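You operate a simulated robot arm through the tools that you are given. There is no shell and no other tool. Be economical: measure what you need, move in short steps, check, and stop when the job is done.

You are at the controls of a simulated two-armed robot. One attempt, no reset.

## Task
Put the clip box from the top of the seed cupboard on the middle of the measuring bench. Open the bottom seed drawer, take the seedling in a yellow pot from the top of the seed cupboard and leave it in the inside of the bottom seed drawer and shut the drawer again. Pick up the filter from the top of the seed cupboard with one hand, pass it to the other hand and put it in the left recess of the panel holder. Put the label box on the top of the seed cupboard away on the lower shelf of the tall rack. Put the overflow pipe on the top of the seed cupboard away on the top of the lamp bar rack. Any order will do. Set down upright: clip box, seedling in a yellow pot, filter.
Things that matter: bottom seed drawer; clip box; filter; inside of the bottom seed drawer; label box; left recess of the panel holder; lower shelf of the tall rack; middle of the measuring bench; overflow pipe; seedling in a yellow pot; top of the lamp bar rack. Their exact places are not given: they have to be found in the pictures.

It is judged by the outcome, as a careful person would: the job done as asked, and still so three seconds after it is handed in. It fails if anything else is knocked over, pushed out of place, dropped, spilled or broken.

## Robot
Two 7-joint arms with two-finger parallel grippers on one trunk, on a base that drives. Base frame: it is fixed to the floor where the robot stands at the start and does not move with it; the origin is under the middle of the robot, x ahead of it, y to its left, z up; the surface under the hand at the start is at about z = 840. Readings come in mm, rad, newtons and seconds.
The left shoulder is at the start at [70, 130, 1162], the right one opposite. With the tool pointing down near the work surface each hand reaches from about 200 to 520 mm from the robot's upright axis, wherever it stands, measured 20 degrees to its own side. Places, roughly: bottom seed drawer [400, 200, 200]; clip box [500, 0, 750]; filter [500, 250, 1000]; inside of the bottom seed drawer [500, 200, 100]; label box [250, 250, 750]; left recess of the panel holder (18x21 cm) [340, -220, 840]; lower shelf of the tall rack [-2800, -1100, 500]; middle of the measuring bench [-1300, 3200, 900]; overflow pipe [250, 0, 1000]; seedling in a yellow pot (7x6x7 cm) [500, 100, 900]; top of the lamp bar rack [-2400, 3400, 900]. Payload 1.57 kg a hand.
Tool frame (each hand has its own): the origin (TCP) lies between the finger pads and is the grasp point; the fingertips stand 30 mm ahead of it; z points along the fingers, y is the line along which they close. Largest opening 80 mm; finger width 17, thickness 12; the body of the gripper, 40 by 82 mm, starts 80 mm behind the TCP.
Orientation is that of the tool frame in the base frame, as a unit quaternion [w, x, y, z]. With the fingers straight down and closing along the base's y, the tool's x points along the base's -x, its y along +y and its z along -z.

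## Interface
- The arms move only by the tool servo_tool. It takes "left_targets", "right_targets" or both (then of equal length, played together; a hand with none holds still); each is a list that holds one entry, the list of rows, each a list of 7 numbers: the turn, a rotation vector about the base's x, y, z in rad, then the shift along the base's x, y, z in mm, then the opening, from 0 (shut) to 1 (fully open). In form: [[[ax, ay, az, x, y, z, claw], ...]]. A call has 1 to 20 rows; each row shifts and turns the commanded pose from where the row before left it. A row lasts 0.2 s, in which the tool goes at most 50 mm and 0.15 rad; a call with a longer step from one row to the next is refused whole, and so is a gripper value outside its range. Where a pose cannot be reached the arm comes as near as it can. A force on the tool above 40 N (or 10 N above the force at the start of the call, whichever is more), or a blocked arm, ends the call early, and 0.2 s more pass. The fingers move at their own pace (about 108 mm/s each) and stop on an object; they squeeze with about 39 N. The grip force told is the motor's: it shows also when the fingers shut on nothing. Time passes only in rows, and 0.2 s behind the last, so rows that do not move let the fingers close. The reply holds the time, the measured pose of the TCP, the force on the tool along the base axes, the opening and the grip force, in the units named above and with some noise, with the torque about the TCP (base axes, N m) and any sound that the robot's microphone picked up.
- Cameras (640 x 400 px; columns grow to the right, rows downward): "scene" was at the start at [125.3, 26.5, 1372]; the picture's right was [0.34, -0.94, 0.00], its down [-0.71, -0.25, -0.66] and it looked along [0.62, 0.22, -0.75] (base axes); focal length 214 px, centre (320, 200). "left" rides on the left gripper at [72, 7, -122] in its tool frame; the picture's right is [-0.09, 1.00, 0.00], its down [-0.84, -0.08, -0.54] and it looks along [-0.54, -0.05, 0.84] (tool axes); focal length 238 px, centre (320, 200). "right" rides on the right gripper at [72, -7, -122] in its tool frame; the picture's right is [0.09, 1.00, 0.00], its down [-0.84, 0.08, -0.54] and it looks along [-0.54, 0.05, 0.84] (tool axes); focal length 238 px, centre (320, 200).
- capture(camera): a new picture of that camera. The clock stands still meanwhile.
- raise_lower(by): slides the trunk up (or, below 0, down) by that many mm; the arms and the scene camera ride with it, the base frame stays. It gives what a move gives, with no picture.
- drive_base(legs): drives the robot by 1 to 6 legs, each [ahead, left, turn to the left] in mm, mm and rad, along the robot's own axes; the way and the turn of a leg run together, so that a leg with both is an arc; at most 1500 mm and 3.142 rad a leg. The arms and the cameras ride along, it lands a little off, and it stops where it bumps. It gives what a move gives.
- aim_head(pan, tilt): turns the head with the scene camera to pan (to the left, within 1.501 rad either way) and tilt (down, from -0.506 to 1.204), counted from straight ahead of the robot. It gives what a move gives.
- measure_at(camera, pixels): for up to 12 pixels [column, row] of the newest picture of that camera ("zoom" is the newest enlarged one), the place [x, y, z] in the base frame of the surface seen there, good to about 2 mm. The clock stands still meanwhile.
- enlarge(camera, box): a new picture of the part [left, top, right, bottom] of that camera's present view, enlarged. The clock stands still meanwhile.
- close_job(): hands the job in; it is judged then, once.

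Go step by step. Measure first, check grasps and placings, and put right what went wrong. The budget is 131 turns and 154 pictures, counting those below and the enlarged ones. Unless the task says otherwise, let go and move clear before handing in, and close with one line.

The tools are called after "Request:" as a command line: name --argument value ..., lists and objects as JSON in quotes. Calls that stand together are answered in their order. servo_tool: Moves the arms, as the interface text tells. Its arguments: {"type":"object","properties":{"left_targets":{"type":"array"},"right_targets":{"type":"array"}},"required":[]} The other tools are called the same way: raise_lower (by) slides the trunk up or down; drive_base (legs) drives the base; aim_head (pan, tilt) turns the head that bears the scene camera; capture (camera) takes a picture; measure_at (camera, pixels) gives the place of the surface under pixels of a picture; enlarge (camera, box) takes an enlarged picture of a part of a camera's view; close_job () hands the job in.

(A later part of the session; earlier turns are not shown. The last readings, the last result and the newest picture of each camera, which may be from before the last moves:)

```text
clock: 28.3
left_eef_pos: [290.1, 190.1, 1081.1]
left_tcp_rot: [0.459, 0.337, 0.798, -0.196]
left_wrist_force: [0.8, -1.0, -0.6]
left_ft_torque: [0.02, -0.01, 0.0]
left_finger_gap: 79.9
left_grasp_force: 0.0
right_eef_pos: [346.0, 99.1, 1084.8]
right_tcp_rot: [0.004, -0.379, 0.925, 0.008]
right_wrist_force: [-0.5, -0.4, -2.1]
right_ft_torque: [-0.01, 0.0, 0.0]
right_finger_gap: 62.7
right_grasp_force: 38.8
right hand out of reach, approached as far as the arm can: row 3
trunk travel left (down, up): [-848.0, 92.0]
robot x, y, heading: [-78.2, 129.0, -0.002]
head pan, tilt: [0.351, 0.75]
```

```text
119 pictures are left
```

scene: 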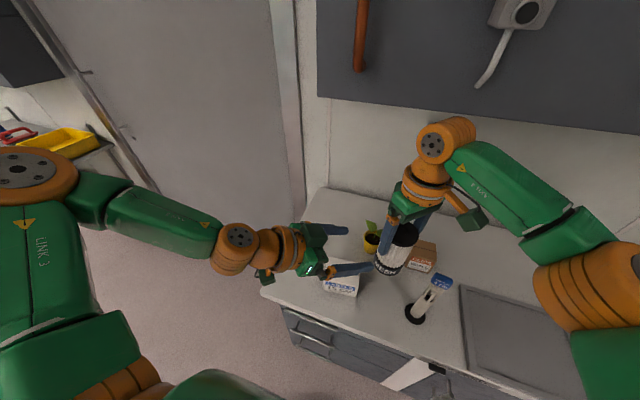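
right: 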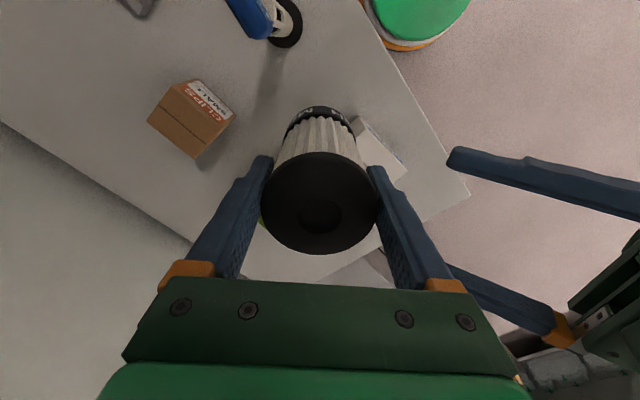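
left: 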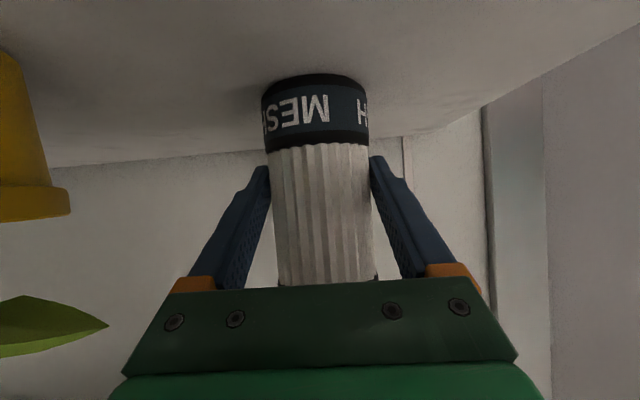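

The hands are apart and right holds the filter alone. I unturn the left hand to its side, then drive back, right, and forward past the pipe toward the recess.

Request:
servo_tool --left_targets '[[[0, 0, 0.13, 0, 25, 0, 1], [0, 0, 0.13, 0, 25, 0, 1], [0, 0, 0.13, 0, 25, 0, 1], [0, 0, 0.13, 10, 20, 0, 1], [0, 0, 0.13, 10, 20, 0, 1], [0, 0, 0.13, 10, 0, 0, 1], [0, 0.14, 0, -5, 0, 15, 1], [0, 0.14, 0, -5, 0, 15, 1], [0, 0.14, 0, -5, 0, 15, 1], [0, 0.14, 0, -5, 0, 15, 1], [0, 0.14, 0, -5, 0, 15, 1], [0, 0.14, 0, -5, 0, 15, 1], [0, 0.14, 0, -5, 0, 15, 1], [0, 0, 0, 0, 0, 0, 1]]]'

Request:
drive_base --legs '[[-180, 0, 0], [0, -230, 0]]'

Request:
aim_head --pan 0.0 --tilt 0.8

Request:
capture --camera "scene"

```text
clock: 31.3
left_eef_pos: [320.2, 308.3, 1180.2]
left_tcp_rot: [0.032, 0.004, 0.999, -0.009]
left_wrist_force: [0.1, 0.2, -0.4]
left_ft_torque: [0.03, 0.01, 0.01]
left_finger_gap: 80.0
left_grasp_force: 0.2
left hand out of reach, approached as far as the arm can: row 1, 2, 3
right_eef_pos: [345.7, 99.0, 1084.3]
right_tcp_rot: [0.004, -0.378, 0.926, 0.009]
right_wrist_force: [-0.6, -0.1, -1.6]
right_ft_torque: [0.01, 0.01, -0.03]
right_finger_gap: 62.7
right_grasp_force: 39.4
trunk travel left (down, up): [-848.0, 92.0]
robot x, y, heading: [-81.7, 129.4, -0.001]
head pan, tilt: [0.351, 0.75]
```

```text
clock: 34.1
left_eef_pos: [142.1, 86.0, 1180.0]
left_tcp_rot: [0.033, 0.003, 0.999, -0.01]
left_wrist_force: [0.4, 0.6, -0.1]
left_ft_torque: [-0.03, 0.02, 0.03]
left_finger_gap: 79.9
left_grasp_force: 0.0
right_eef_pos: [167.9, -126.0, 1083.3]
right_tcp_rot: [0.004, -0.38, 0.925, 0.008]
right_wrist_force: [-0.2, 0.6, -2.0]
right_ft_torque: [-0.03, -0.02, -0.01]
right_finger_gap: 62.6
right_grasp_force: 38.9
trunk travel left (down, up): [-848.0, 92.0]
robot x, y, heading: [-258.6, -97.4, -0.001]
head pan, tilt: [0.351, 0.75]
```

```text
clock: 35.0
left_eef_pos: [142.6, 81.8, 1180.2]
left_tcp_rot: [0.033, 0.002, 0.999, -0.008]
left_wrist_force: [-0.1, -0.6, 0.1]
left_ft_torque: [0.03, -0.01, 0.0]
left_finger_gap: 80.2
left_grasp_force: 0.1
right_eef_pos: [168.4, -129.0, 1083.0]
right_tcp_rot: [0.004, -0.38, 0.925, 0.009]
right_wrist_force: [-0.2, -0.7, -1.6]
right_ft_torque: [0.01, 0.01, -0.01]
right_finger_gap: 62.7
right_grasp_force: 39.0
trunk travel left (down, up): [-848.0, 92.0]
robot x, y, heading: [-260.5, -97.4, -0.009]
head pan, tilt: [0.0, 0.799]
```

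```text
118 pictures are left
```

scene: 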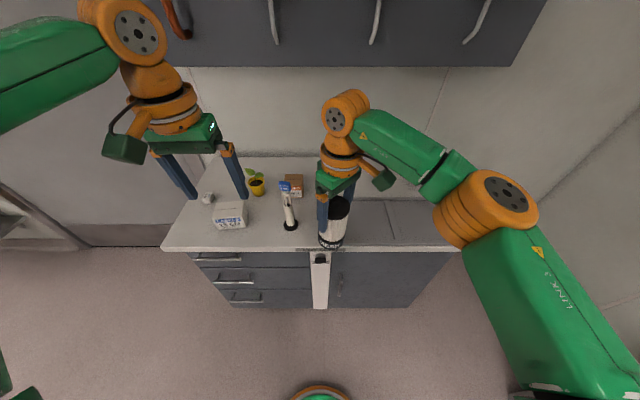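

I measure the drawer handles from here, then drive forward and shift the right hand over the recess.

Request:
measure_at --camera "scene" --pixels '[[245, 298], [230, 300], [262, 298], [236, 283], [218, 282], [252, 280], [225, 260], [238, 262], [245, 306], [320, 290], [290, 228], [258, 306]]'

Request:
drive_base --legs '[[185, 0, 0]]'

Request:
servo_tool --right_targets '[[[0, 0, 0, 0, -24, -10, 0.3], [0, 0, 0, 0, -24, -10, 0.3], [0, 0, 0, 0, -24, -10, 0.3], [0, 0, 0, 0, -24, -10, 0.3], [0, 0, 0, 0, 0, 0, 0.3]]]'

Request:
capture --camera "right"

Request:
capture --camera "scene"

```text
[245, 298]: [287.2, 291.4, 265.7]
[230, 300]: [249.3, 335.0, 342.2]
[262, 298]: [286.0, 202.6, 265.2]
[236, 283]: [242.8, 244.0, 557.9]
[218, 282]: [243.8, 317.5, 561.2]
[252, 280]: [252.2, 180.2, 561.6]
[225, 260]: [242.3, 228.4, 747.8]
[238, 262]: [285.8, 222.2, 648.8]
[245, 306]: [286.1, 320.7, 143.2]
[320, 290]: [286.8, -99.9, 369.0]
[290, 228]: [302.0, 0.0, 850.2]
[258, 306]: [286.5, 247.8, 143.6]
```

```text
clock: 36.5
left_eef_pos: [322.5, 82.4, 1181.6]
left_tcp_rot: [0.034, 0.0, 0.999, -0.009]
left_wrist_force: [-0.8, 0.3, 0.7]
left_ft_torque: [-0.03, -0.01, -0.01]
left_finger_gap: 80.1
left_grasp_force: 0.0
right_eef_pos: [349.0, -128.2, 1085.7]
right_tcp_rot: [0.006, -0.382, 0.924, 0.008]
right_wrist_force: [-0.3, 0.6, -1.3]
right_ft_torque: [0.04, -0.01, 0.02]
right_finger_gap: 62.6
right_grasp_force: 39.0
trunk travel left (down, up): [-848.0, 92.0]
robot x, y, heading: [-71.1, -97.0, -0.003]
head pan, tilt: [0.0, 0.799]
```

```text
clock: 37.7
left_eef_pos: [326.2, 82.9, 1181.2]
left_tcp_rot: [0.032, 0.0, 0.999, -0.009]
left_wrist_force: [0.5, 0.0, -0.3]
left_ft_torque: [-0.02, 0.03, 0.02]
left_finger_gap: 80.0
left_grasp_force: 0.0
right_eef_pos: [351.7, -175.6, 1064.6]
right_tcp_rot: [0.005, -0.378, 0.926, 0.009]
right_wrist_force: [0.4, -0.2, -1.5]
right_ft_torque: [-0.01, 0.01, 0.0]
right_finger_gap: 62.6
right_grasp_force: 39.2
right hand out of reach, approached as far as the arm can: row 2, 3, 4
trunk travel left (down, up): [-848.0, 92.0]
robot x, y, heading: [-75.8, -96.8, 0.006]
head pan, tilt: [0.0, 0.799]
```

```text
117 pictures are left
```

right: 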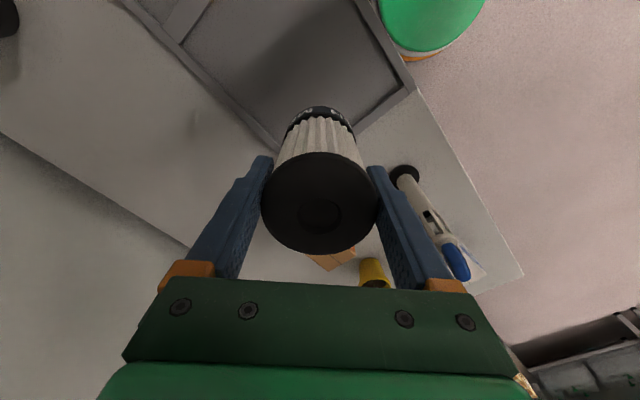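

```text
116 pictures are left
```

scene: 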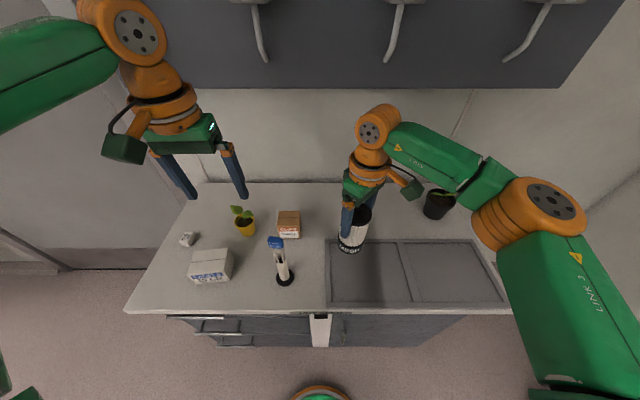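

The right is 50 short in y. I move the left hand out of the pipe's way, drive 50 right, then lower.

Request:
servo_tool --left_targets '[[[0, 0, 0, -20, 35, 0, 1], [0, 0, 0, -20, 35, 0, 1], [0, 0, 0, -20, 35, 0, 1], [0, 0, 0, -20, 35, 0, 1], [0, 0, 0, 0, 0, 0, 1]]]'

Request:
drive_base --legs '[[-5, -50, 0]]'

Request:
raise_lower --by -85

Request:
capture --camera "right"

Request:
capture --camera "scene"

```text
clock: 38.9
left_eef_pos: [246.8, 222.1, 1181.6]
left_tcp_rot: [0.033, 0.0, 0.999, -0.008]
left_wrist_force: [-0.7, 0.2, 0.2]
left_ft_torque: [0.01, 0.06, 0.02]
left_finger_gap: 79.8
left_grasp_force: 0.0
right_eef_pos: [351.9, -175.4, 1064.1]
right_tcp_rot: [0.004, -0.377, 0.926, 0.01]
right_wrist_force: [0.5, 0.7, -2.3]
right_ft_torque: [0.02, 0.03, 0.0]
right_finger_gap: 62.4
right_grasp_force: 39.1
trunk travel left (down, up): [-848.0, 92.0]
robot x, y, heading: [-75.7, -94.7, 0.004]
head pan, tilt: [0.0, 0.799]
```

```text
clock: 39.8
left_eef_pos: [242.4, 180.9, 1179.7]
left_tcp_rot: [0.033, -0.001, 0.999, -0.013]
left_wrist_force: [0.3, 0.2, 0.1]
left_ft_torque: [-0.1, 0.02, -0.07]
left_finger_gap: 80.2
left_grasp_force: 0.1
right_eef_pos: [347.9, -217.3, 1064.2]
right_tcp_rot: [0.003, -0.378, 0.926, 0.006]
right_wrist_force: [-0.4, 0.9, -1.3]
right_ft_torque: [-0.12, 0.02, 0.0]
right_finger_gap: 62.7
right_grasp_force: 39.1
trunk travel left (down, up): [-848.0, 92.0]
robot x, y, heading: [-77.3, -147.2, 0.004]
head pan, tilt: [0.0, 0.799]
```

```text
clock: 41.0
left_eef_pos: [240.3, 173.8, 1097.3]
left_tcp_rot: [0.033, -0.001, 0.999, -0.009]
left_wrist_force: [1.0, -0.3, 0.8]
left_ft_torque: [-0.01, 0.02, -0.02]
left_finger_gap: 79.9
left_grasp_force: 0.0
right_eef_pos: [347.5, -223.8, 979.5]
right_tcp_rot: [0.004, -0.378, 0.926, 0.01]
right_wrist_force: [0.4, -0.5, -1.7]
right_ft_torque: [0.01, 0.0, 0.03]
right_finger_gap: 62.3
right_grasp_force: 39.0
trunk travel left (down, up): [-763.0, 177.0]
robot x, y, heading: [-79.3, -147.2, 0.007]
head pan, tilt: [0.0, 0.799]
```

```text
115 pictures are left
```

right: 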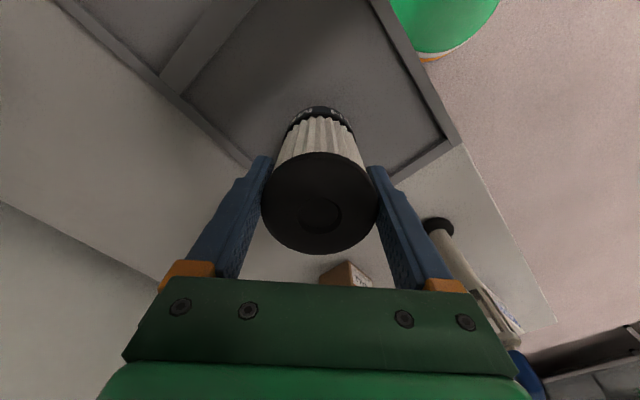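

```text
114 pictures are left
```

scene: 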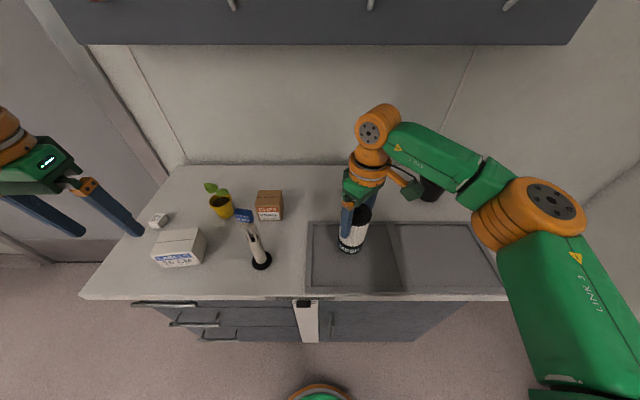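

Filter is over the left recess. I lower in small steps until contact.

Request:
raise_lower --by -18

Request:
servo_tool --right_targets '[[[0, 0, 0, 0, 0, -3, 0.3], [0, 0, 0, 0, 0, -3, 0.3], [0, 0, 0, 0, 0, -2, 0.3], [0, 0, 0, 0, 0, 0, 0.3]]]'

Request:
enlarge --camera "scene" --box '[280, 150, 440, 300]'

```text
clock: 41.7
left_eef_pos: [240.7, 173.2, 1079.8]
left_tcp_rot: [0.033, 0.0, 0.999, -0.008]
left_wrist_force: [0.3, 0.7, 0.5]
left_ft_torque: [-0.02, 0.0, 0.0]
left_finger_gap: 79.9
left_grasp_force: 0.1
right_eef_pos: [347.3, -225.6, 961.3]
right_tcp_rot: [0.005, -0.377, 0.926, 0.009]
right_wrist_force: [-0.8, -0.7, -1.4]
right_ft_torque: [0.02, -0.03, -0.02]
right_finger_gap: 62.7
right_grasp_force: 38.9
trunk travel left (down, up): [-745.0, 195.0]
robot x, y, heading: [-75.3, -145.3, 0.004]
head pan, tilt: [0.0, 0.799]
```

```text
clock: 42.7
left_eef_pos: [241.6, 172.9, 1079.4]
left_tcp_rot: [0.034, 0.0, 0.999, -0.01]
left_wrist_force: [-0.1, 0.3, -0.5]
left_ft_torque: [-0.01, 0.02, 0.02]
left_finger_gap: 79.7
left_grasp_force: 0.0
right_eef_pos: [346.6, -225.7, 953.6]
right_tcp_rot: [0.005, -0.378, 0.926, 0.01]
right_wrist_force: [-0.5, 0.5, -1.7]
right_ft_torque: [0.01, 0.04, -0.02]
right_finger_gap: 62.7
right_grasp_force: 38.7
trunk travel left (down, up): [-745.0, 195.0]
robot x, y, heading: [-78.0, -147.9, 0.006]
head pan, tilt: [0.0, 0.799]
```

```text
2.67 times, centred on (360, 225) of scene
```

zoom: 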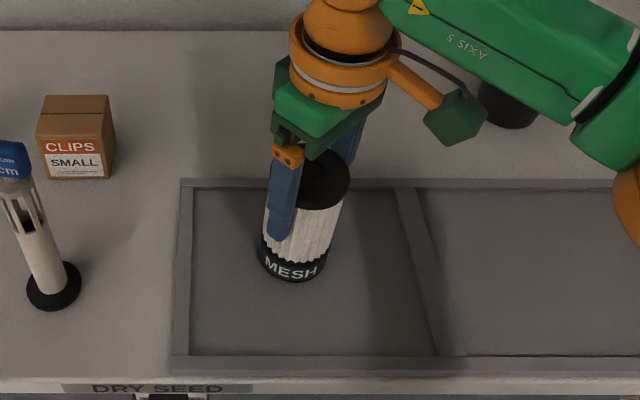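

Still in the air by a little; I continue down in small steps.

Request:
servo_tool --right_targets '[[[0, 0, 0, 0, 0, -2, 0.3], [0, 0, 0, 0, 0, -2, 0.3], [0, 0, 0, 0, 0, -2, 0.3], [0, 0, 0, 0, 0, 0, 0.3]]]'

```text
clock: 43.7
left_eef_pos: [238.3, 175.1, 1079.5]
left_tcp_rot: [0.035, 0.0, 0.999, -0.009]
left_wrist_force: [-0.7, -0.1, 0.0]
left_ft_torque: [0.03, 0.02, 0.01]
left_finger_gap: 80.0
left_grasp_force: 0.1
right_eef_pos: [345.2, -223.3, 950.0]
right_tcp_rot: [0.008, -0.378, 0.926, 0.008]
right_wrist_force: [13.9, -0.7, 37.6]
right_ft_torque: [-0.84, -0.94, 0.18]
right_finger_gap: 62.6
right_grasp_force: 39.0
trunk travel left (down, up): [-745.0, 195.0]
robot x, y, heading: [-78.4, -142.8, 0.003]
head pan, tilt: [0.0, 0.799]
```

Contact (38 N up at z 950). I ease up 2, open, and rise away.

Request:
servo_tool --right_targets '[[[0, 0, 0, 0, 0, 2, 0.3], [0, 0, 0, 0, 0, 1, 0.6], [0, 0, 0, 0, 0, 0, 1], [0, 0, 0, 0, 0, 0, 1], [0, 0, 0, 0, 0, 20, 1], [0, 0, 0, 0, 0, 30, 1], [0, 0, 0, 0, 0, 40, 1], [0, 0, 0, 0, 0, 40, 1], [0, 0, 0, 0, 0, 0, 1]]]'

Request:
capture --camera "right"

```text
clock: 45.7
left_eef_pos: [241.0, 173.1, 1079.2]
left_tcp_rot: [0.033, 0.0, 0.999, -0.009]
left_wrist_force: [-0.3, 0.4, 0.0]
left_ft_torque: [0.02, -0.01, 0.0]
left_finger_gap: 80.1
left_grasp_force: 0.3
right_eef_pos: [345.8, -229.6, 980.0]
right_tcp_rot: [0.005, -0.374, 0.927, 0.01]
right_wrist_force: [-0.3, 0.1, 0.5]
right_ft_torque: [0.0, 0.02, -0.04]
right_finger_gap: 80.3
right_grasp_force: 0.1
right hand out of reach, approached as far as the arm can: row 6, 7, 8
trunk travel left (down, up): [-745.0, 195.0]
robot x, y, heading: [-78.8, -147.2, 0.005]
head pan, tilt: [0.0, 0.799]
```

```text
112 pictures are left
```

right: 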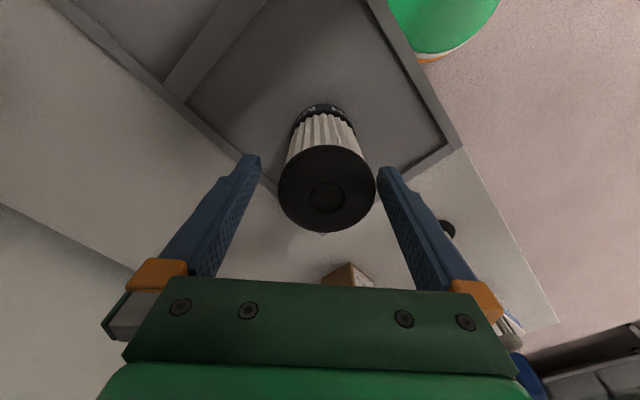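

The filter stands upright in the recess. I raise, back away, un-yaw the right hand, and drive left for the pot.

Request:
raise_lower --by 140

Request:
drive_base --legs '[[-120, 0, 0]]'

Request:
servo_tool --right_targets '[[[0, 0, -0.13, 0, 0, 15, 1], [0, 0, -0.13, 0, 0, 15, 1], [0, 0, -0.13, 0, 0, 15, 1], [0, 0, -0.13, 0, 0, 0, 1], [0, 0, -0.13, 0, 0, 0, 1], [0, 0, -0.13, 0, 0, 0, 1], [0, 0, 0, 0, 0, 0, 1]]]'

Request:
capture --camera "scene"

```text
clock: 47.3
left_eef_pos: [240.8, 174.8, 1218.5]
left_tcp_rot: [0.032, -0.001, 0.999, -0.009]
left_wrist_force: [1.1, 0.7, 0.5]
left_ft_torque: [0.03, 0.02, 0.01]
left_finger_gap: 80.2
left_grasp_force: 0.0
right_eef_pos: [345.6, -230.4, 1118.8]
right_tcp_rot: [0.005, -0.375, 0.927, 0.01]
right_wrist_force: [0.0, -0.1, -1.0]
right_ft_torque: [-0.02, -0.02, -0.01]
right_finger_gap: 79.8
right_grasp_force: 0.1
trunk travel left (down, up): [-885.0, 55.0]
robot x, y, heading: [-78.4, -146.7, 0.005]
head pan, tilt: [0.0, 0.799]
```

```text
clock: 48.6
left_eef_pos: [127.9, 172.9, 1218.0]
left_tcp_rot: [0.033, 0.0, 0.999, -0.009]
left_wrist_force: [0.6, 0.3, 0.4]
left_ft_torque: [0.01, 0.02, -0.03]
left_finger_gap: 80.1
left_grasp_force: 0.0
right_eef_pos: [231.1, -231.6, 1116.5]
right_tcp_rot: [0.004, -0.373, 0.928, 0.012]
right_wrist_force: [0.8, -0.7, 0.4]
right_ft_torque: [0.03, 0.01, 0.01]
right_finger_gap: 80.0
right_grasp_force: 0.1
trunk travel left (down, up): [-885.0, 55.0]
robot x, y, heading: [-196.4, -147.4, -0.0]
head pan, tilt: [0.0, 0.799]
```

```text
clock: 50.2
left_eef_pos: [122.1, 172.4, 1219.2]
left_tcp_rot: [0.033, 0.0, 0.999, -0.009]
left_wrist_force: [-0.1, 0.0, 0.3]
left_ft_torque: [-0.03, 0.0, -0.02]
left_finger_gap: 80.0
left_grasp_force: 0.1
right_eef_pos: [225.9, -231.3, 1165.0]
right_tcp_rot: [0.009, 0.008, 1.0, 0.009]
right_wrist_force: [-0.9, -0.1, 0.0]
right_ft_torque: [-0.02, 0.0, -0.01]
right_finger_gap: 80.2
right_grasp_force: 0.2
trunk travel left (down, up): [-885.0, 55.0]
robot x, y, heading: [-194.5, -143.8, 0.001]
head pan, tilt: [0.0, 0.799]
```

```text
111 pictures are left
```

scene: 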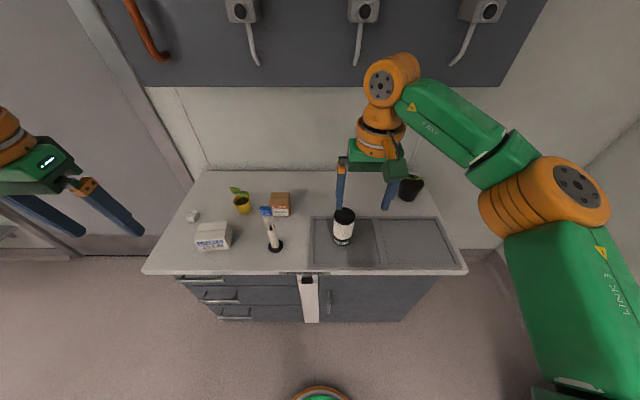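

Request:
drive_base --legs '[[0, 394, 0]]'

Request:
aim_head --pan -0.3 --tilt 0.7

Request:
capture --camera "scene"

Request:
capture --camera "right"

```text
clock: 52.7
left_eef_pos: [122.9, 568.2, 1220.1]
left_tcp_rot: [0.033, 0.002, 0.999, -0.008]
left_wrist_force: [-0.5, 0.1, 0.4]
left_ft_torque: [0.02, 0.01, 0.01]
left_finger_gap: 80.1
left_grasp_force: 0.0
right_eef_pos: [225.1, 166.1, 1164.3]
right_tcp_rot: [0.008, 0.008, 1.0, 0.009]
right_wrist_force: [0.0, 1.0, 0.1]
right_ft_torque: [0.03, 0.02, 0.05]
right_finger_gap: 79.9
right_grasp_force: 0.0
trunk travel left (down, up): [-885.0, 55.0]
robot x, y, heading: [-196.3, 249.9, -0.001]
head pan, tilt: [0.0, 0.799]
```

```text
clock: 53.5
left_eef_pos: [122.1, 572.7, 1219.3]
left_tcp_rot: [0.033, 0.001, 0.999, -0.008]
left_wrist_force: [0.5, 0.1, -0.3]
left_ft_torque: [-0.02, 0.03, 0.02]
left_finger_gap: 80.1
left_grasp_force: 0.1
right_eef_pos: [224.6, 167.8, 1164.4]
right_tcp_rot: [0.008, 0.008, 1.0, 0.008]
right_wrist_force: [-0.5, -0.7, -0.4]
right_ft_torque: [0.0, -0.02, 0.0]
right_finger_gap: 79.9
right_grasp_force: 0.0
trunk travel left (down, up): [-885.0, 55.0]
robot x, y, heading: [-197.9, 253.3, 0.002]
head pan, tilt: [-0.3, 0.7]
```

```text
110 pictures are left
```

scene: 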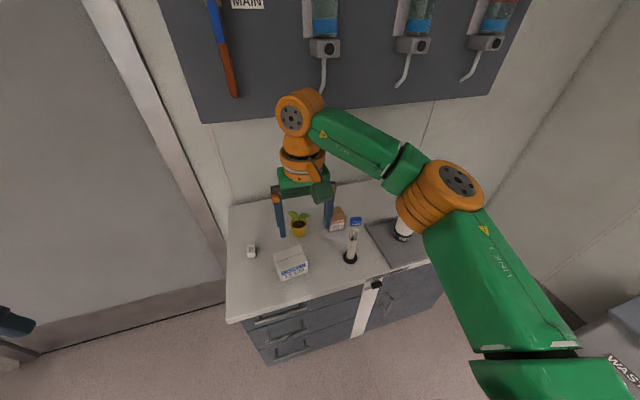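

```text
109 pictures are left
```

right: 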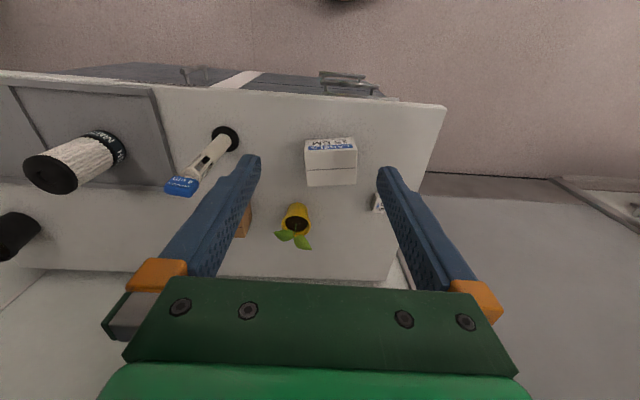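

I drive forward 205 so the right hand comes near the pot, then look.

Request:
drive_base --legs '[[205, 0, 0]]'

Request:
capture --camera "right"

Request:
enlarge --camera "right" --box '[180, 40, 400, 240]'

```text
clock: 55.1
left_eef_pos: [325.7, 569.1, 1220.2]
left_tcp_rot: [0.035, 0.005, 0.999, -0.008]
left_wrist_force: [0.2, -0.1, -1.0]
left_ft_torque: [-0.01, -0.07, -0.03]
left_finger_gap: 79.9
left_grasp_force: 0.2
right_eef_pos: [426.7, 162.6, 1167.4]
right_tcp_rot: [0.009, 0.011, 1.0, 0.008]
right_wrist_force: [-0.9, -0.3, 0.2]
right_ft_torque: [0.01, -0.03, 0.02]
right_finger_gap: 79.8
right_grasp_force: 0.1
trunk travel left (down, up): [-885.0, 55.0]
robot x, y, heading: [11.8, 250.3, -0.004]
head pan, tilt: [-0.3, 0.7]
```

```text
108 pictures are left
```

right: 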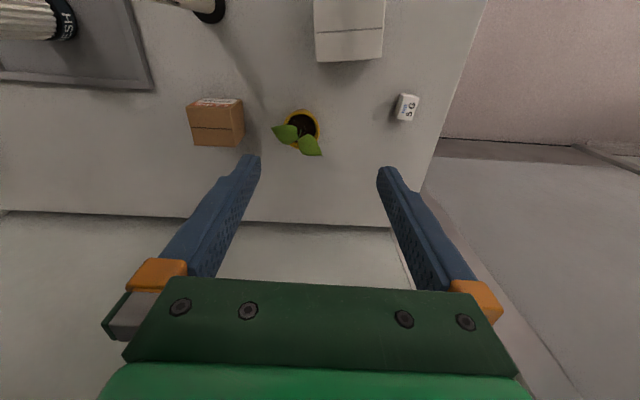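

```text
2.00 times, centred on (290, 140) of right
```

zoom: 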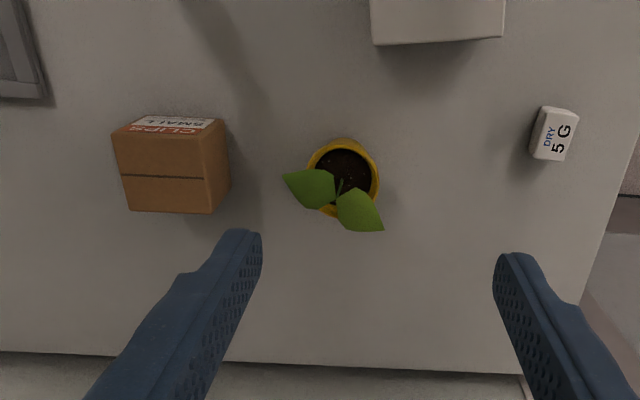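

Request:
measure_at --camera "zoom" --pixels '[[346, 165], [309, 163], [378, 172], [344, 144], [330, 214], [300, 182], [360, 210], [380, 228], [330, 175], [344, 136], [350, 180]]'

```text
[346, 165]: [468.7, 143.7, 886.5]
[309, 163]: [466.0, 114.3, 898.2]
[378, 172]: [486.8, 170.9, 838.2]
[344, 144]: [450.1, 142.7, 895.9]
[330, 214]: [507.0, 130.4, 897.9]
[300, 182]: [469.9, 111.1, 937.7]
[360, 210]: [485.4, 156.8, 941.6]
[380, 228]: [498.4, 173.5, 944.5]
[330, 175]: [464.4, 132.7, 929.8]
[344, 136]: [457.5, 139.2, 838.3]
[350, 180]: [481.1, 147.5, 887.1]
```

The pot's rim is at z≈898, centred (478,142), its leaves lying roughly along y up to z≈945. I'll close across x with the hand yawed about +66°, first getting above it.

Request:
servo_tool --right_targets '[[[0, 0, 0.128, 0, 0, -16, 1], [0, 0, 0.128, 0, 0, -16, 1], [0, 0, 0.128, 0, 0, -16, 1], [0, 0, 0.128, 0, 0, -16, 1], [0, 0, 0.128, 0, 0, -16, 1], [0, 0, 0.128, 0, 0, -16, 1], [0, 0, 0.128, 0, 0, -16, 1], [0, 0, 0.128, 0, 0, -16, 1], [0, 0, 0.128, 0, 0, -12, 1], [0, 0, 0, 20, -10, 0, 1], [0, 0, 0, 31, -10, 0, 1], [0, 0, 0, 0, 0, 0, 1]]]'

Request:
capture --camera "right"

```text
clock: 57.7
left_eef_pos: [330.1, 567.6, 1218.6]
left_tcp_rot: [0.033, 0.006, 0.999, -0.009]
left_wrist_force: [0.7, 0.2, -0.6]
left_ft_torque: [0.03, 0.0, -0.03]
left_finger_gap: 80.0
left_grasp_force: 0.2
right_eef_pos: [430.0, 165.7, 1066.4]
right_tcp_rot: [0.005, -0.365, 0.931, 0.01]
right_wrist_force: [0.4, -1.3, 0.5]
right_ft_torque: [-0.01, 0.01, 0.01]
right_finger_gap: 80.1
right_grasp_force: 0.1
right hand out of reach, approached as far as the arm can: row 7, 8, 9, 10, 11
trunk travel left (down, up): [-885.0, 55.0]
robot x, y, heading: [9.6, 250.2, -0.005]
head pan, tilt: [-0.3, 0.7]
```

```text
106 pictures are left
```

right: 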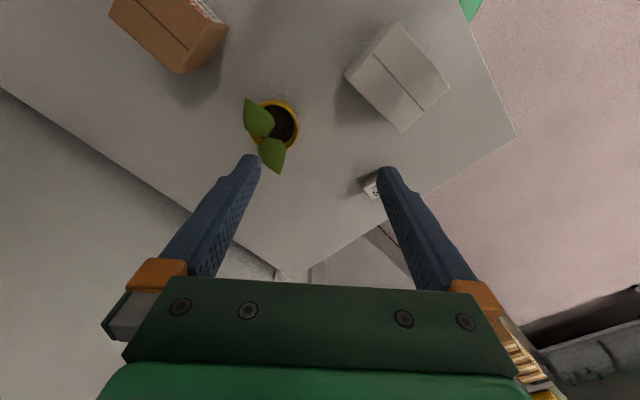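

The wrist stops at yaw ≈43°, which also clears the leaves well. I use that and move over the pot, lower.

Request:
servo_tool --right_targets '[[[0, 0, -0.05, 10, -6, -25, 1], [0, 0, 0, 19, -9, -25, 1], [0, 0, 0, 19, -9, 0, 1], [0, 0, 0, 0, 0, 0, 1]]]'

Request:
capture --camera "right"

```text
clock: 58.7
left_eef_pos: [330.8, 567.8, 1219.9]
left_tcp_rot: [0.033, 0.004, 0.999, -0.008]
left_wrist_force: [-0.7, 0.5, 0.3]
left_ft_torque: [0.0, 0.01, 0.0]
left_finger_gap: 79.9
left_grasp_force: 0.0
right_eef_pos: [444.8, 157.9, 1033.5]
right_tcp_rot: [0.005, -0.339, 0.941, 0.009]
right_wrist_force: [-0.7, 0.9, -0.6]
right_ft_torque: [0.02, -0.01, 0.02]
right_finger_gap: 80.2
right_grasp_force: 0.1
right hand out of reach, approached as far as the arm can: row 2, 3
trunk travel left (down, up): [-885.0, 55.0]
robot x, y, heading: [5.8, 253.5, -0.013]
head pan, tilt: [-0.3, 0.7]
```

```text
105 pictures are left
```

right: 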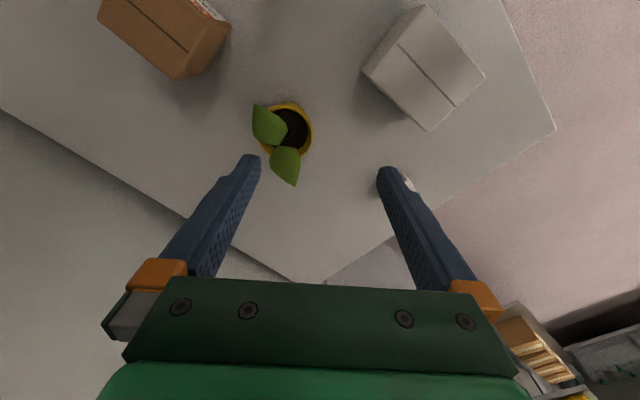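

I drive the base forward 34 and right 16 to bring the hand over the pot.

Request:
drive_base --legs '[[34, -16, 0]]'

Request:
capture --camera "right"

Request:
capture --camera "scene"

```text
clock: 59.6
left_eef_pos: [355.4, 556.3, 1221.7]
left_tcp_rot: [0.037, 0.004, 0.999, -0.011]
left_wrist_force: [-0.9, 0.6, -0.5]
left_ft_torque: [-0.02, -0.09, 0.0]
left_finger_gap: 80.1
left_grasp_force: 0.1
right_eef_pos: [473.1, 144.9, 1036.9]
right_tcp_rot: [0.008, -0.341, 0.94, 0.007]
right_wrist_force: [-0.8, 0.1, -0.6]
right_ft_torque: [-0.07, -0.07, 0.03]
right_finger_gap: 80.2
right_grasp_force: 0.0
trunk travel left (down, up): [-885.0, 55.0]
robot x, y, heading: [40.7, 233.5, -0.004]
head pan, tilt: [-0.3, 0.7]
```

```text
104 pictures are left
```

right: 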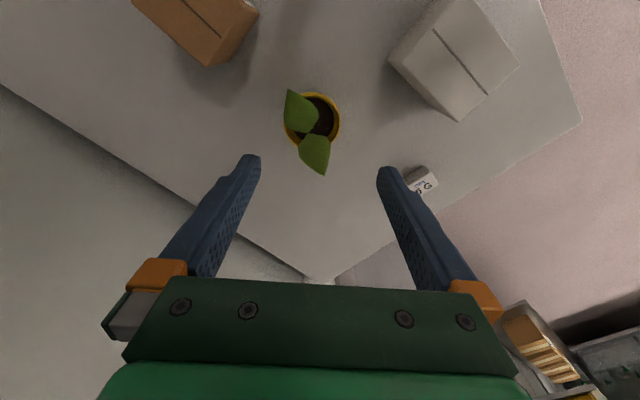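

```text
103 pictures are left
```

scene: 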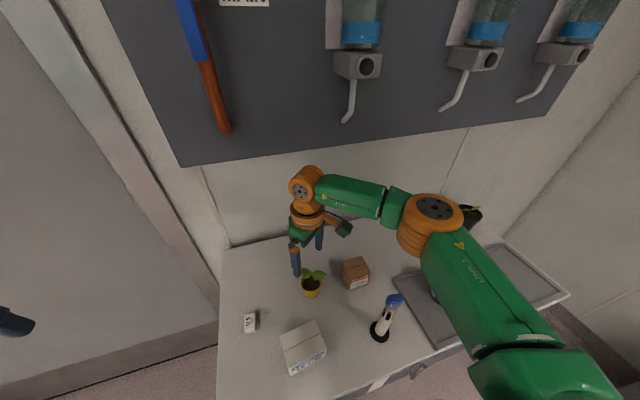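

Request:
measure_at --camera "right" --pixels '[[338, 122], [314, 94], [290, 130], [326, 110], [332, 140], [300, 108], [318, 170]]'

```text
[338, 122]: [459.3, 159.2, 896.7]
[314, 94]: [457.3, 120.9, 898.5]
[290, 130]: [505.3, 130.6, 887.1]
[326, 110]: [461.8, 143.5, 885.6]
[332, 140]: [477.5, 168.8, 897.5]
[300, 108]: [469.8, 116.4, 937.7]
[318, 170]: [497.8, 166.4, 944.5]
```

Pot centre (480,142). I centre and descend toward z 884 in two stages.

Request:
servo_tool --right_targets '[[[0, 0, 0, 7, -3, -20, 1], [0, 0, 0, 0, 0, -25, 1], [0, 0, 0, 0, 0, -25, 1], [0, 0, 0, 0, 0, -25, 1], [0, 0, 0, 0, 0, 0, 1]]]'

Request:
capture --camera "right"

```text
clock: 60.8
left_eef_pos: [363.6, 554.3, 1219.1]
left_tcp_rot: [0.033, 0.004, 0.999, -0.009]
left_wrist_force: [-0.2, 0.1, 0.0]
left_ft_torque: [-0.02, -0.01, 0.02]
left_finger_gap: 79.8
left_grasp_force: 0.0
right_eef_pos: [478.7, 142.1, 1001.3]
right_tcp_rot: [0.006, -0.337, 0.941, 0.008]
right_wrist_force: [0.1, -0.6, 0.9]
right_ft_torque: [0.0, 0.04, 0.01]
right_finger_gap: 79.9
right_grasp_force: 0.0
right hand out of reach, approached as far as the arm can: row 1, 3, 4
trunk travel left (down, up): [-885.0, 55.0]
robot x, y, heading: [39.2, 235.2, -0.011]
head pan, tilt: [-0.3, 0.7]
```

```text
102 pictures are left
```

right: 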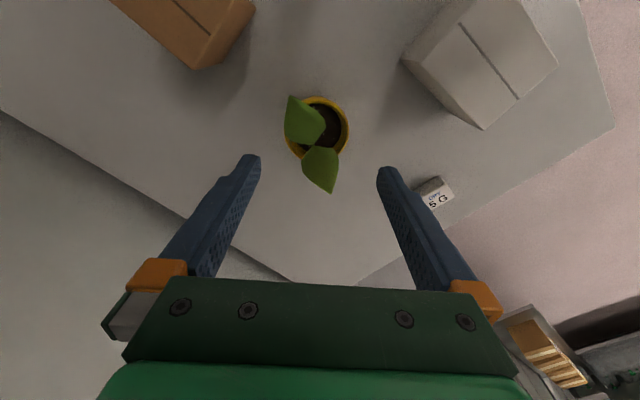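

Perfectly centred; I use the trunk to descend.

Request:
raise_lower --by -85

Request:
capture --camera "right"

Request:
capture --camera "scene"

```text
clock: 62.0
left_eef_pos: [362.8, 553.9, 1133.8]
left_tcp_rot: [0.032, 0.003, 0.999, -0.009]
left_wrist_force: [0.6, -0.3, 0.7]
left_ft_torque: [0.0, -0.02, -0.01]
left_finger_gap: 80.2
left_grasp_force: 0.0
right_eef_pos: [479.4, 142.8, 915.6]
right_tcp_rot: [0.006, -0.338, 0.941, 0.009]
right_wrist_force: [-0.4, -1.0, -0.7]
right_ft_torque: [0.0, -0.03, -0.03]
right_finger_gap: 80.0
right_grasp_force: 0.1
trunk travel left (down, up): [-800.0, 140.0]
robot x, y, heading: [43.5, 233.4, -0.005]
head pan, tilt: [-0.3, 0.7]
```

```text
101 pictures are left
```

right: 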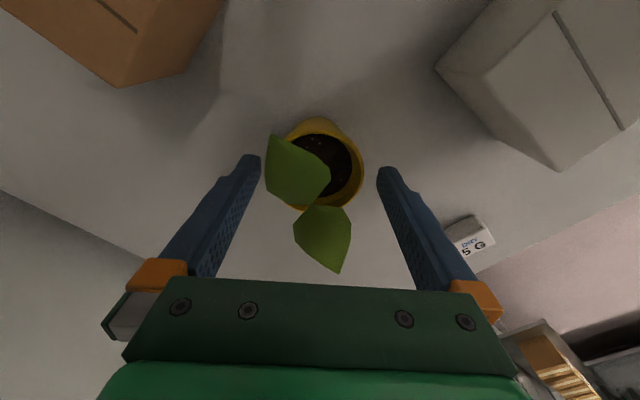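

```text
100 pictures are left
```

scene: 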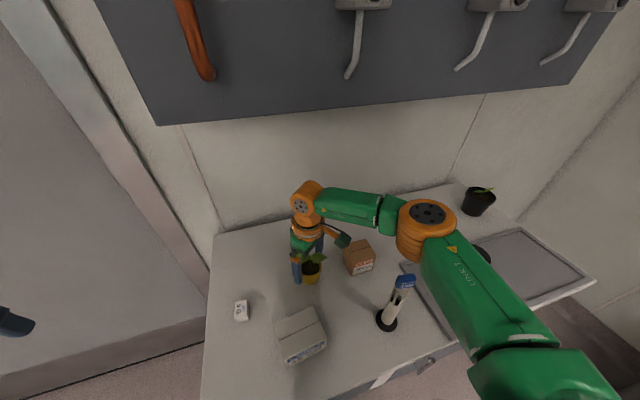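

Straddled. I lower 28 more and close.

Request:
raise_lower --by -28

Request:
servo_tool --right_targets '[[[0, 0, 0, 0, 0, 0, 0.6], [0, 0, 0, 0, 0, 0, 0.3], [0, 0, 0, 0, 0, 0, 0.3], [0, 0, 0, 0, 0, 0, 0.3]]]'

Request:
capture --camera "right"

```text
clock: 62.7
left_eef_pos: [363.6, 554.3, 1106.2]
left_tcp_rot: [0.033, 0.004, 0.999, -0.008]
left_wrist_force: [0.3, 0.0, 0.3]
left_ft_torque: [0.0, -0.02, 0.0]
left_finger_gap: 79.8
left_grasp_force: 0.0
right_eef_pos: [478.4, 142.1, 886.7]
right_tcp_rot: [0.007, -0.338, 0.941, 0.009]
right_wrist_force: [0.3, -0.2, -1.1]
right_ft_torque: [0.02, 0.03, 0.02]
right_finger_gap: 80.0
right_grasp_force: 0.0
trunk travel left (down, up): [-772.0, 168.0]
robot x, y, heading: [45.2, 236.0, -0.005]
head pan, tilt: [-0.3, 0.7]
```

```text
clock: 63.7
left_eef_pos: [361.7, 553.9, 1105.8]
left_tcp_rot: [0.034, 0.005, 0.999, -0.009]
left_wrist_force: [0.0, -0.6, 0.2]
left_ft_torque: [0.0, -0.02, -0.03]
left_finger_gap: 80.3
left_grasp_force: 0.1
right_eef_pos: [478.8, 141.5, 887.6]
right_tcp_rot: [0.007, -0.338, 0.941, 0.009]
right_wrist_force: [-0.3, -0.2, 2.3]
right_ft_torque: [0.04, 0.05, -0.02]
right_finger_gap: 60.8
right_grasp_force: 39.1
trunk travel left (down, up): [-772.0, 168.0]
robot x, y, heading: [43.6, 236.3, -0.008]
head pan, tilt: [-0.3, 0.7]
```

```text
99 pictures are left
```

right: 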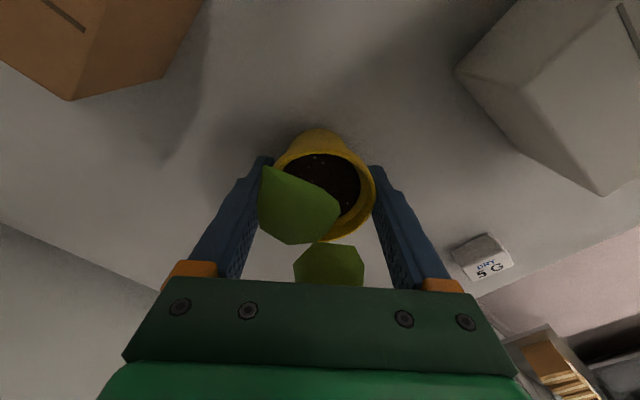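

Pot held (60.8 mm, 39 N). I lift, back off, and aim the head at the drawers.

Request:
raise_lower --by 160

Request:
drive_base --legs '[[-330, 0, 0], [0, -90, 0]]'

Request:
servo_tool --right_targets '[[[0, 0, 0, -20, -25, 0, 0.3], [0, 0, 0, -20, -25, 0, 0.3], [0, 0, 0, -20, -25, 0, 0.3], [0, 0, 0, -20, -25, 0, 0.3], [0, 0, 0, 0, 0, 0, 0.3]]]'

Request:
aim_head --pan 0.25 --tilt 0.9

Request:
capture --camera "scene"

Request:
capture --camera "right"

```text
clock: 65.5
left_eef_pos: [365.0, 553.6, 1266.8]
left_tcp_rot: [0.033, 0.003, 0.999, -0.008]
left_wrist_force: [-0.7, -0.1, 0.3]
left_ft_torque: [-0.02, 0.0, -0.01]
left_finger_gap: 80.1
left_grasp_force: 0.1
right_eef_pos: [478.8, 143.0, 1047.4]
right_tcp_rot: [0.006, -0.338, 0.941, 0.009]
right_wrist_force: [0.5, -0.3, -1.1]
right_ft_torque: [-0.01, 0.0, 0.01]
right_finger_gap: 61.1
right_grasp_force: 38.7
trunk travel left (down, up): [-932.0, 8.0]
robot x, y, heading: [41.5, 235.4, -0.004]
head pan, tilt: [-0.3, 0.7]
```

```text
clock: 68.4
left_eef_pos: [29.9, 476.7, 1263.9]
left_tcp_rot: [0.033, 0.001, 0.999, -0.013]
left_wrist_force: [0.5, 0.6, -0.1]
left_ft_torque: [-0.07, 0.01, 0.0]
left_finger_gap: 79.9
left_grasp_force: 0.0
right_eef_pos: [147.3, 64.0, 1046.7]
right_tcp_rot: [0.004, -0.341, 0.94, 0.005]
right_wrist_force: [-0.4, 0.3, -1.3]
right_ft_torque: [-0.08, 0.01, -0.02]
right_finger_gap: 60.5
right_grasp_force: 38.5
trunk travel left (down, up): [-932.0, 8.0]
robot x, y, heading: [-291.4, 148.4, 0.006]
head pan, tilt: [-0.3, 0.7]
```

```text
clock: 69.6
left_eef_pos: [29.7, 466.5, 1265.7]
left_tcp_rot: [0.034, 0.001, 0.999, -0.009]
left_wrist_force: [0.0, -0.6, -0.8]
left_ft_torque: [0.0, 0.02, 0.01]
left_finger_gap: 80.2
left_grasp_force: 0.0
right_eef_pos: [66.9, -41.5, 1047.0]
right_tcp_rot: [0.007, -0.341, 0.94, 0.008]
right_wrist_force: [0.6, 0.1, -0.5]
right_ft_torque: [-0.03, 0.01, -0.01]
right_finger_gap: 60.5
right_grasp_force: 39.3
trunk travel left (down, up): [-932.0, 8.0]
robot x, y, heading: [-286.7, 147.8, -0.001]
head pan, tilt: [-0.3, 0.7]
```

```text
clock: 70.6
left_eef_pos: [29.2, 467.8, 1266.5]
left_tcp_rot: [0.033, 0.0, 0.999, -0.009]
left_wrist_force: [0.7, -0.9, 0.2]
left_ft_torque: [0.01, 0.01, 0.02]
left_finger_gap: 80.1
left_grasp_force: 0.1
right_eef_pos: [67.0, -41.2, 1046.6]
right_tcp_rot: [0.006, -0.341, 0.94, 0.009]
right_wrist_force: [-0.1, 0.4, -2.0]
right_ft_torque: [-0.01, 0.0, 0.0]
right_finger_gap: 60.8
right_grasp_force: 39.6
trunk travel left (down, up): [-932.0, 8.0]
robot x, y, heading: [-289.1, 146.5, 0.006]
head pan, tilt: [0.25, 0.901]
```

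```text
98 pictures are left
```

scene: 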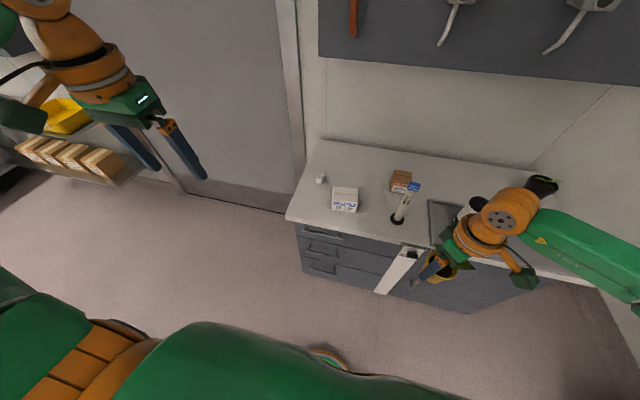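

```text
97 pictures are left
```

right: 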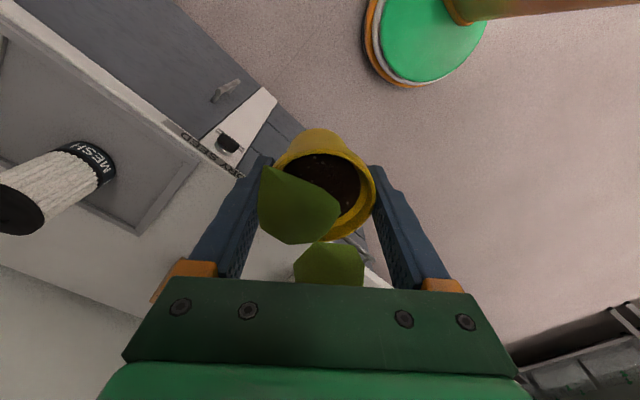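

I zoom on the drawers to measure the bottom handle.

Request:
enlarge --camera "scene" --box '[280, 200, 440, 320]'

Request:
measure_at --camera "scene" --pixels '[[320, 268], [310, 262], [333, 272], [320, 248], [320, 231], [304, 268], [302, 262], [340, 280], [380, 270]]'

```text
3.33 times, centred on (360, 260) of scene
```

zoom: 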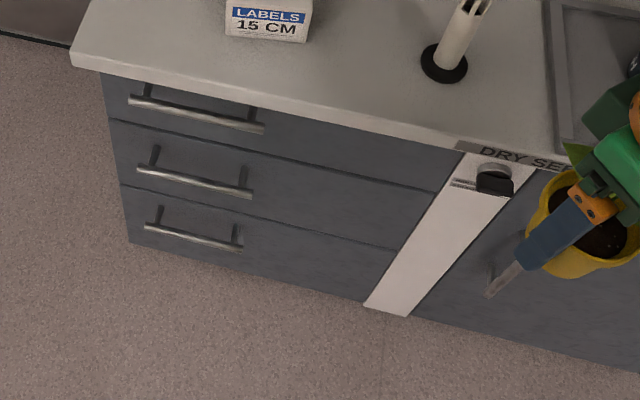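

```text
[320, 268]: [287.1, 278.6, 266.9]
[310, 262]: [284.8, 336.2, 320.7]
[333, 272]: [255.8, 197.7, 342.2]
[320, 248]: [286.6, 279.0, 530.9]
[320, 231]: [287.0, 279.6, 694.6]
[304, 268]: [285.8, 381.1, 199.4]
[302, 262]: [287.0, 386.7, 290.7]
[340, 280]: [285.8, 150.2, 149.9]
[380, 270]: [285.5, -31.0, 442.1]
```

Request:
measure_at --camera "zoom" --pixels '[[193, 239], [150, 228], [236, 248], [175, 234], [215, 244], [160, 214], [125, 186], [400, 252], [130, 240], [368, 295]]'

```text
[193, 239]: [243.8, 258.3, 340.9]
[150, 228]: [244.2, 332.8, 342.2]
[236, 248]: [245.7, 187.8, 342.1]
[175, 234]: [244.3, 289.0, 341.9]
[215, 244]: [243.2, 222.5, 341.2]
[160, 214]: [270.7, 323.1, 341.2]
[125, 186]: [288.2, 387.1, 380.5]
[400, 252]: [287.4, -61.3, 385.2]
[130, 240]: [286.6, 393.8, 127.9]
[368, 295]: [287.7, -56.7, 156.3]
```

Bottom handle bar is at (≈248, 188–333, 341). I turn the left hand to point forward and roll it so that it closes vertically.

Request:
servo_tool --left_targets '[[[0, -0.14, 0, 0, 0, 0, 1], [0, -0.14, 0, 0, 0, 0, 1], [0, -0.14, 0, 0, 0, 0, 1], [0, -0.14, 0, 0, 0, 0, 1], [0, -0.14, 0, 0, 0, 0, 1], [0, -0.14, 0, 0, 0, 0, 1], [0, -0.14, 0, 0, 0, 0, 1], [0, -0.14, 0, 0, 0, 0, 1], [0, -0.14, 0, 0, 0, 0, 1], [0, -0.14, 0, 0, 0, 0, 1], [0, -0.1, 0, 0, 0, 0, 1], [0, 0, 0, 0, 0, 0, 1]]]'

Request:
servo_tool --left_targets '[[[0.14, 0, 0, 0, 0, 0, 1], [0.14, 0, 0, 0, 0, 0, 1], [0.14, 0, 0, 0, 0, 0, 1], [0.14, 0, 0, 0, 0, 0, 1], [0.14, 0, 0, 0, 0, 0, 1], [0.14, 0, 0, 0, 0, 0, 1], [0.14, 0, 0, 0, 0, 0, 1], [0.14, 0, 0, 0, 0, 0, 1], [0.14, 0, 0, 0, 0, 0, 1], [0.14, 0, 0, 0, 0, 0, 1], [0.14, 0, 0, 0, 0, 0, 1], [0, 0, 0, 0, 0, 0, 1]]]'

Request:
capture --camera "scene"

```text
clock: 73.2
left_eef_pos: [37.5, 491.8, 1273.0]
left_tcp_rot: [0.706, 0.005, 0.709, -0.005]
left_wrist_force: [0.4, 1.0, -0.8]
left_ft_torque: [-0.01, 0.0, 0.02]
left_finger_gap: 80.1
left_grasp_force: 0.1
left hand out of reach, approached as far as the arm can: row 8, 9, 10
right_eef_pos: [67.9, -41.3, 1047.9]
right_tcp_rot: [0.006, -0.341, 0.94, 0.008]
right_wrist_force: [1.0, -0.1, -1.7]
right_ft_torque: [0.0, 0.02, -0.04]
right_finger_gap: 60.8
right_grasp_force: 39.2
trunk travel left (down, up): [-932.0, 8.0]
robot x, y, heading: [-294.4, 145.8, 0.003]
head pan, tilt: [0.25, 0.901]
```

```text
clock: 75.8
left_eef_pos: [37.9, 496.1, 1271.2]
left_tcp_rot: [0.503, 0.497, 0.512, 0.489]
left_wrist_force: [0.1, 0.0, -0.2]
left_ft_torque: [0.01, -0.01, 0.03]
left_finger_gap: 79.8
left_grasp_force: 0.1
left hand out of reach, approached as far as the arm can: row 11
right_eef_pos: [67.5, -41.7, 1047.4]
right_tcp_rot: [0.005, -0.342, 0.94, 0.009]
right_wrist_force: [-0.9, 0.1, -1.0]
right_ft_torque: [-0.01, 0.01, 0.04]
right_finger_gap: 60.8
right_grasp_force: 39.0
trunk travel left (down, up): [-932.0, 8.0]
robot x, y, heading: [-288.4, 144.9, 0.008]
head pan, tilt: [0.25, 0.901]
```

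```text
95 pictures are left
```

scene: 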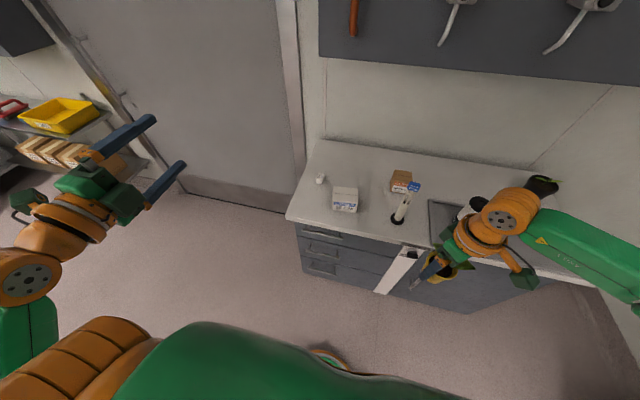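

The left hand is oriented properly. I lower the trunk by 700.

Request:
raise_lower --by -700

Request:
servo_tool --left_targets '[[[0, 0, 0, 10, -30, -30, 1], [0, 0, 0, 10, -30, -30, 1], [0, 0, 0, 10, -30, -30, 1], [0, 0, 0, 10, -30, -30, 1], [0, 0, 0, 10, -30, -30, 1], [0, 0, 0, 10, -30, -30, 1], [0, 0, 0, 10, -30, -30, 1], [0, 0, 0, 10, -25, -20, 1], [0, 0, 0, 0, 0, 0, 1]]]'

Request:
capture --camera "left"

Request:
capture --camera "scene"

```text
refused: -700 is not a number from -400 to 400
```

```text
clock: 77.8
left_eef_pos: [127.9, 281.8, 1032.1]
left_tcp_rot: [0.502, 0.496, 0.512, 0.489]
left_wrist_force: [-0.2, 0.4, -0.3]
left_ft_torque: [-0.01, 0.0, -0.02]
left_finger_gap: 80.0
left_grasp_force: 0.0
left hand out of reach, approached as far as the arm can: row 1, 2
right_eef_pos: [68.0, -41.3, 1046.4]
right_tcp_rot: [0.007, -0.342, 0.94, 0.01]
right_wrist_force: [-0.5, 0.6, -0.4]
right_ft_torque: [0.02, 0.01, 0.03]
right_finger_gap: 60.8
right_grasp_force: 39.1
trunk travel left (down, up): [-932.0, 8.0]
robot x, y, heading: [-291.4, 143.6, -0.003]
head pan, tilt: [0.25, 0.901]
```

```text
94 pictures are left
```

left: 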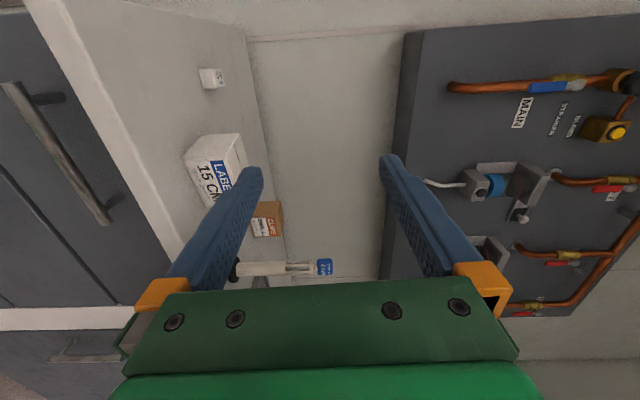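

```text
93 pictures are left
```

scene: 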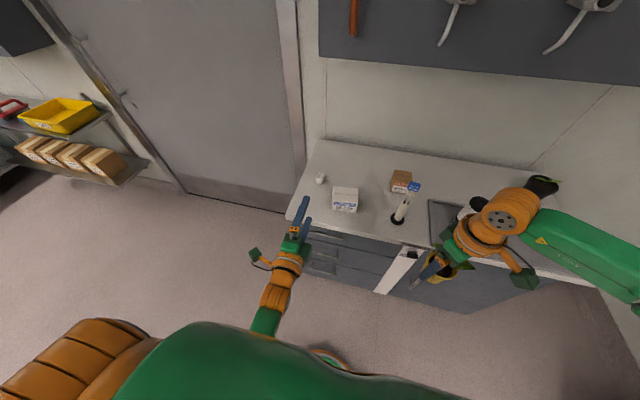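

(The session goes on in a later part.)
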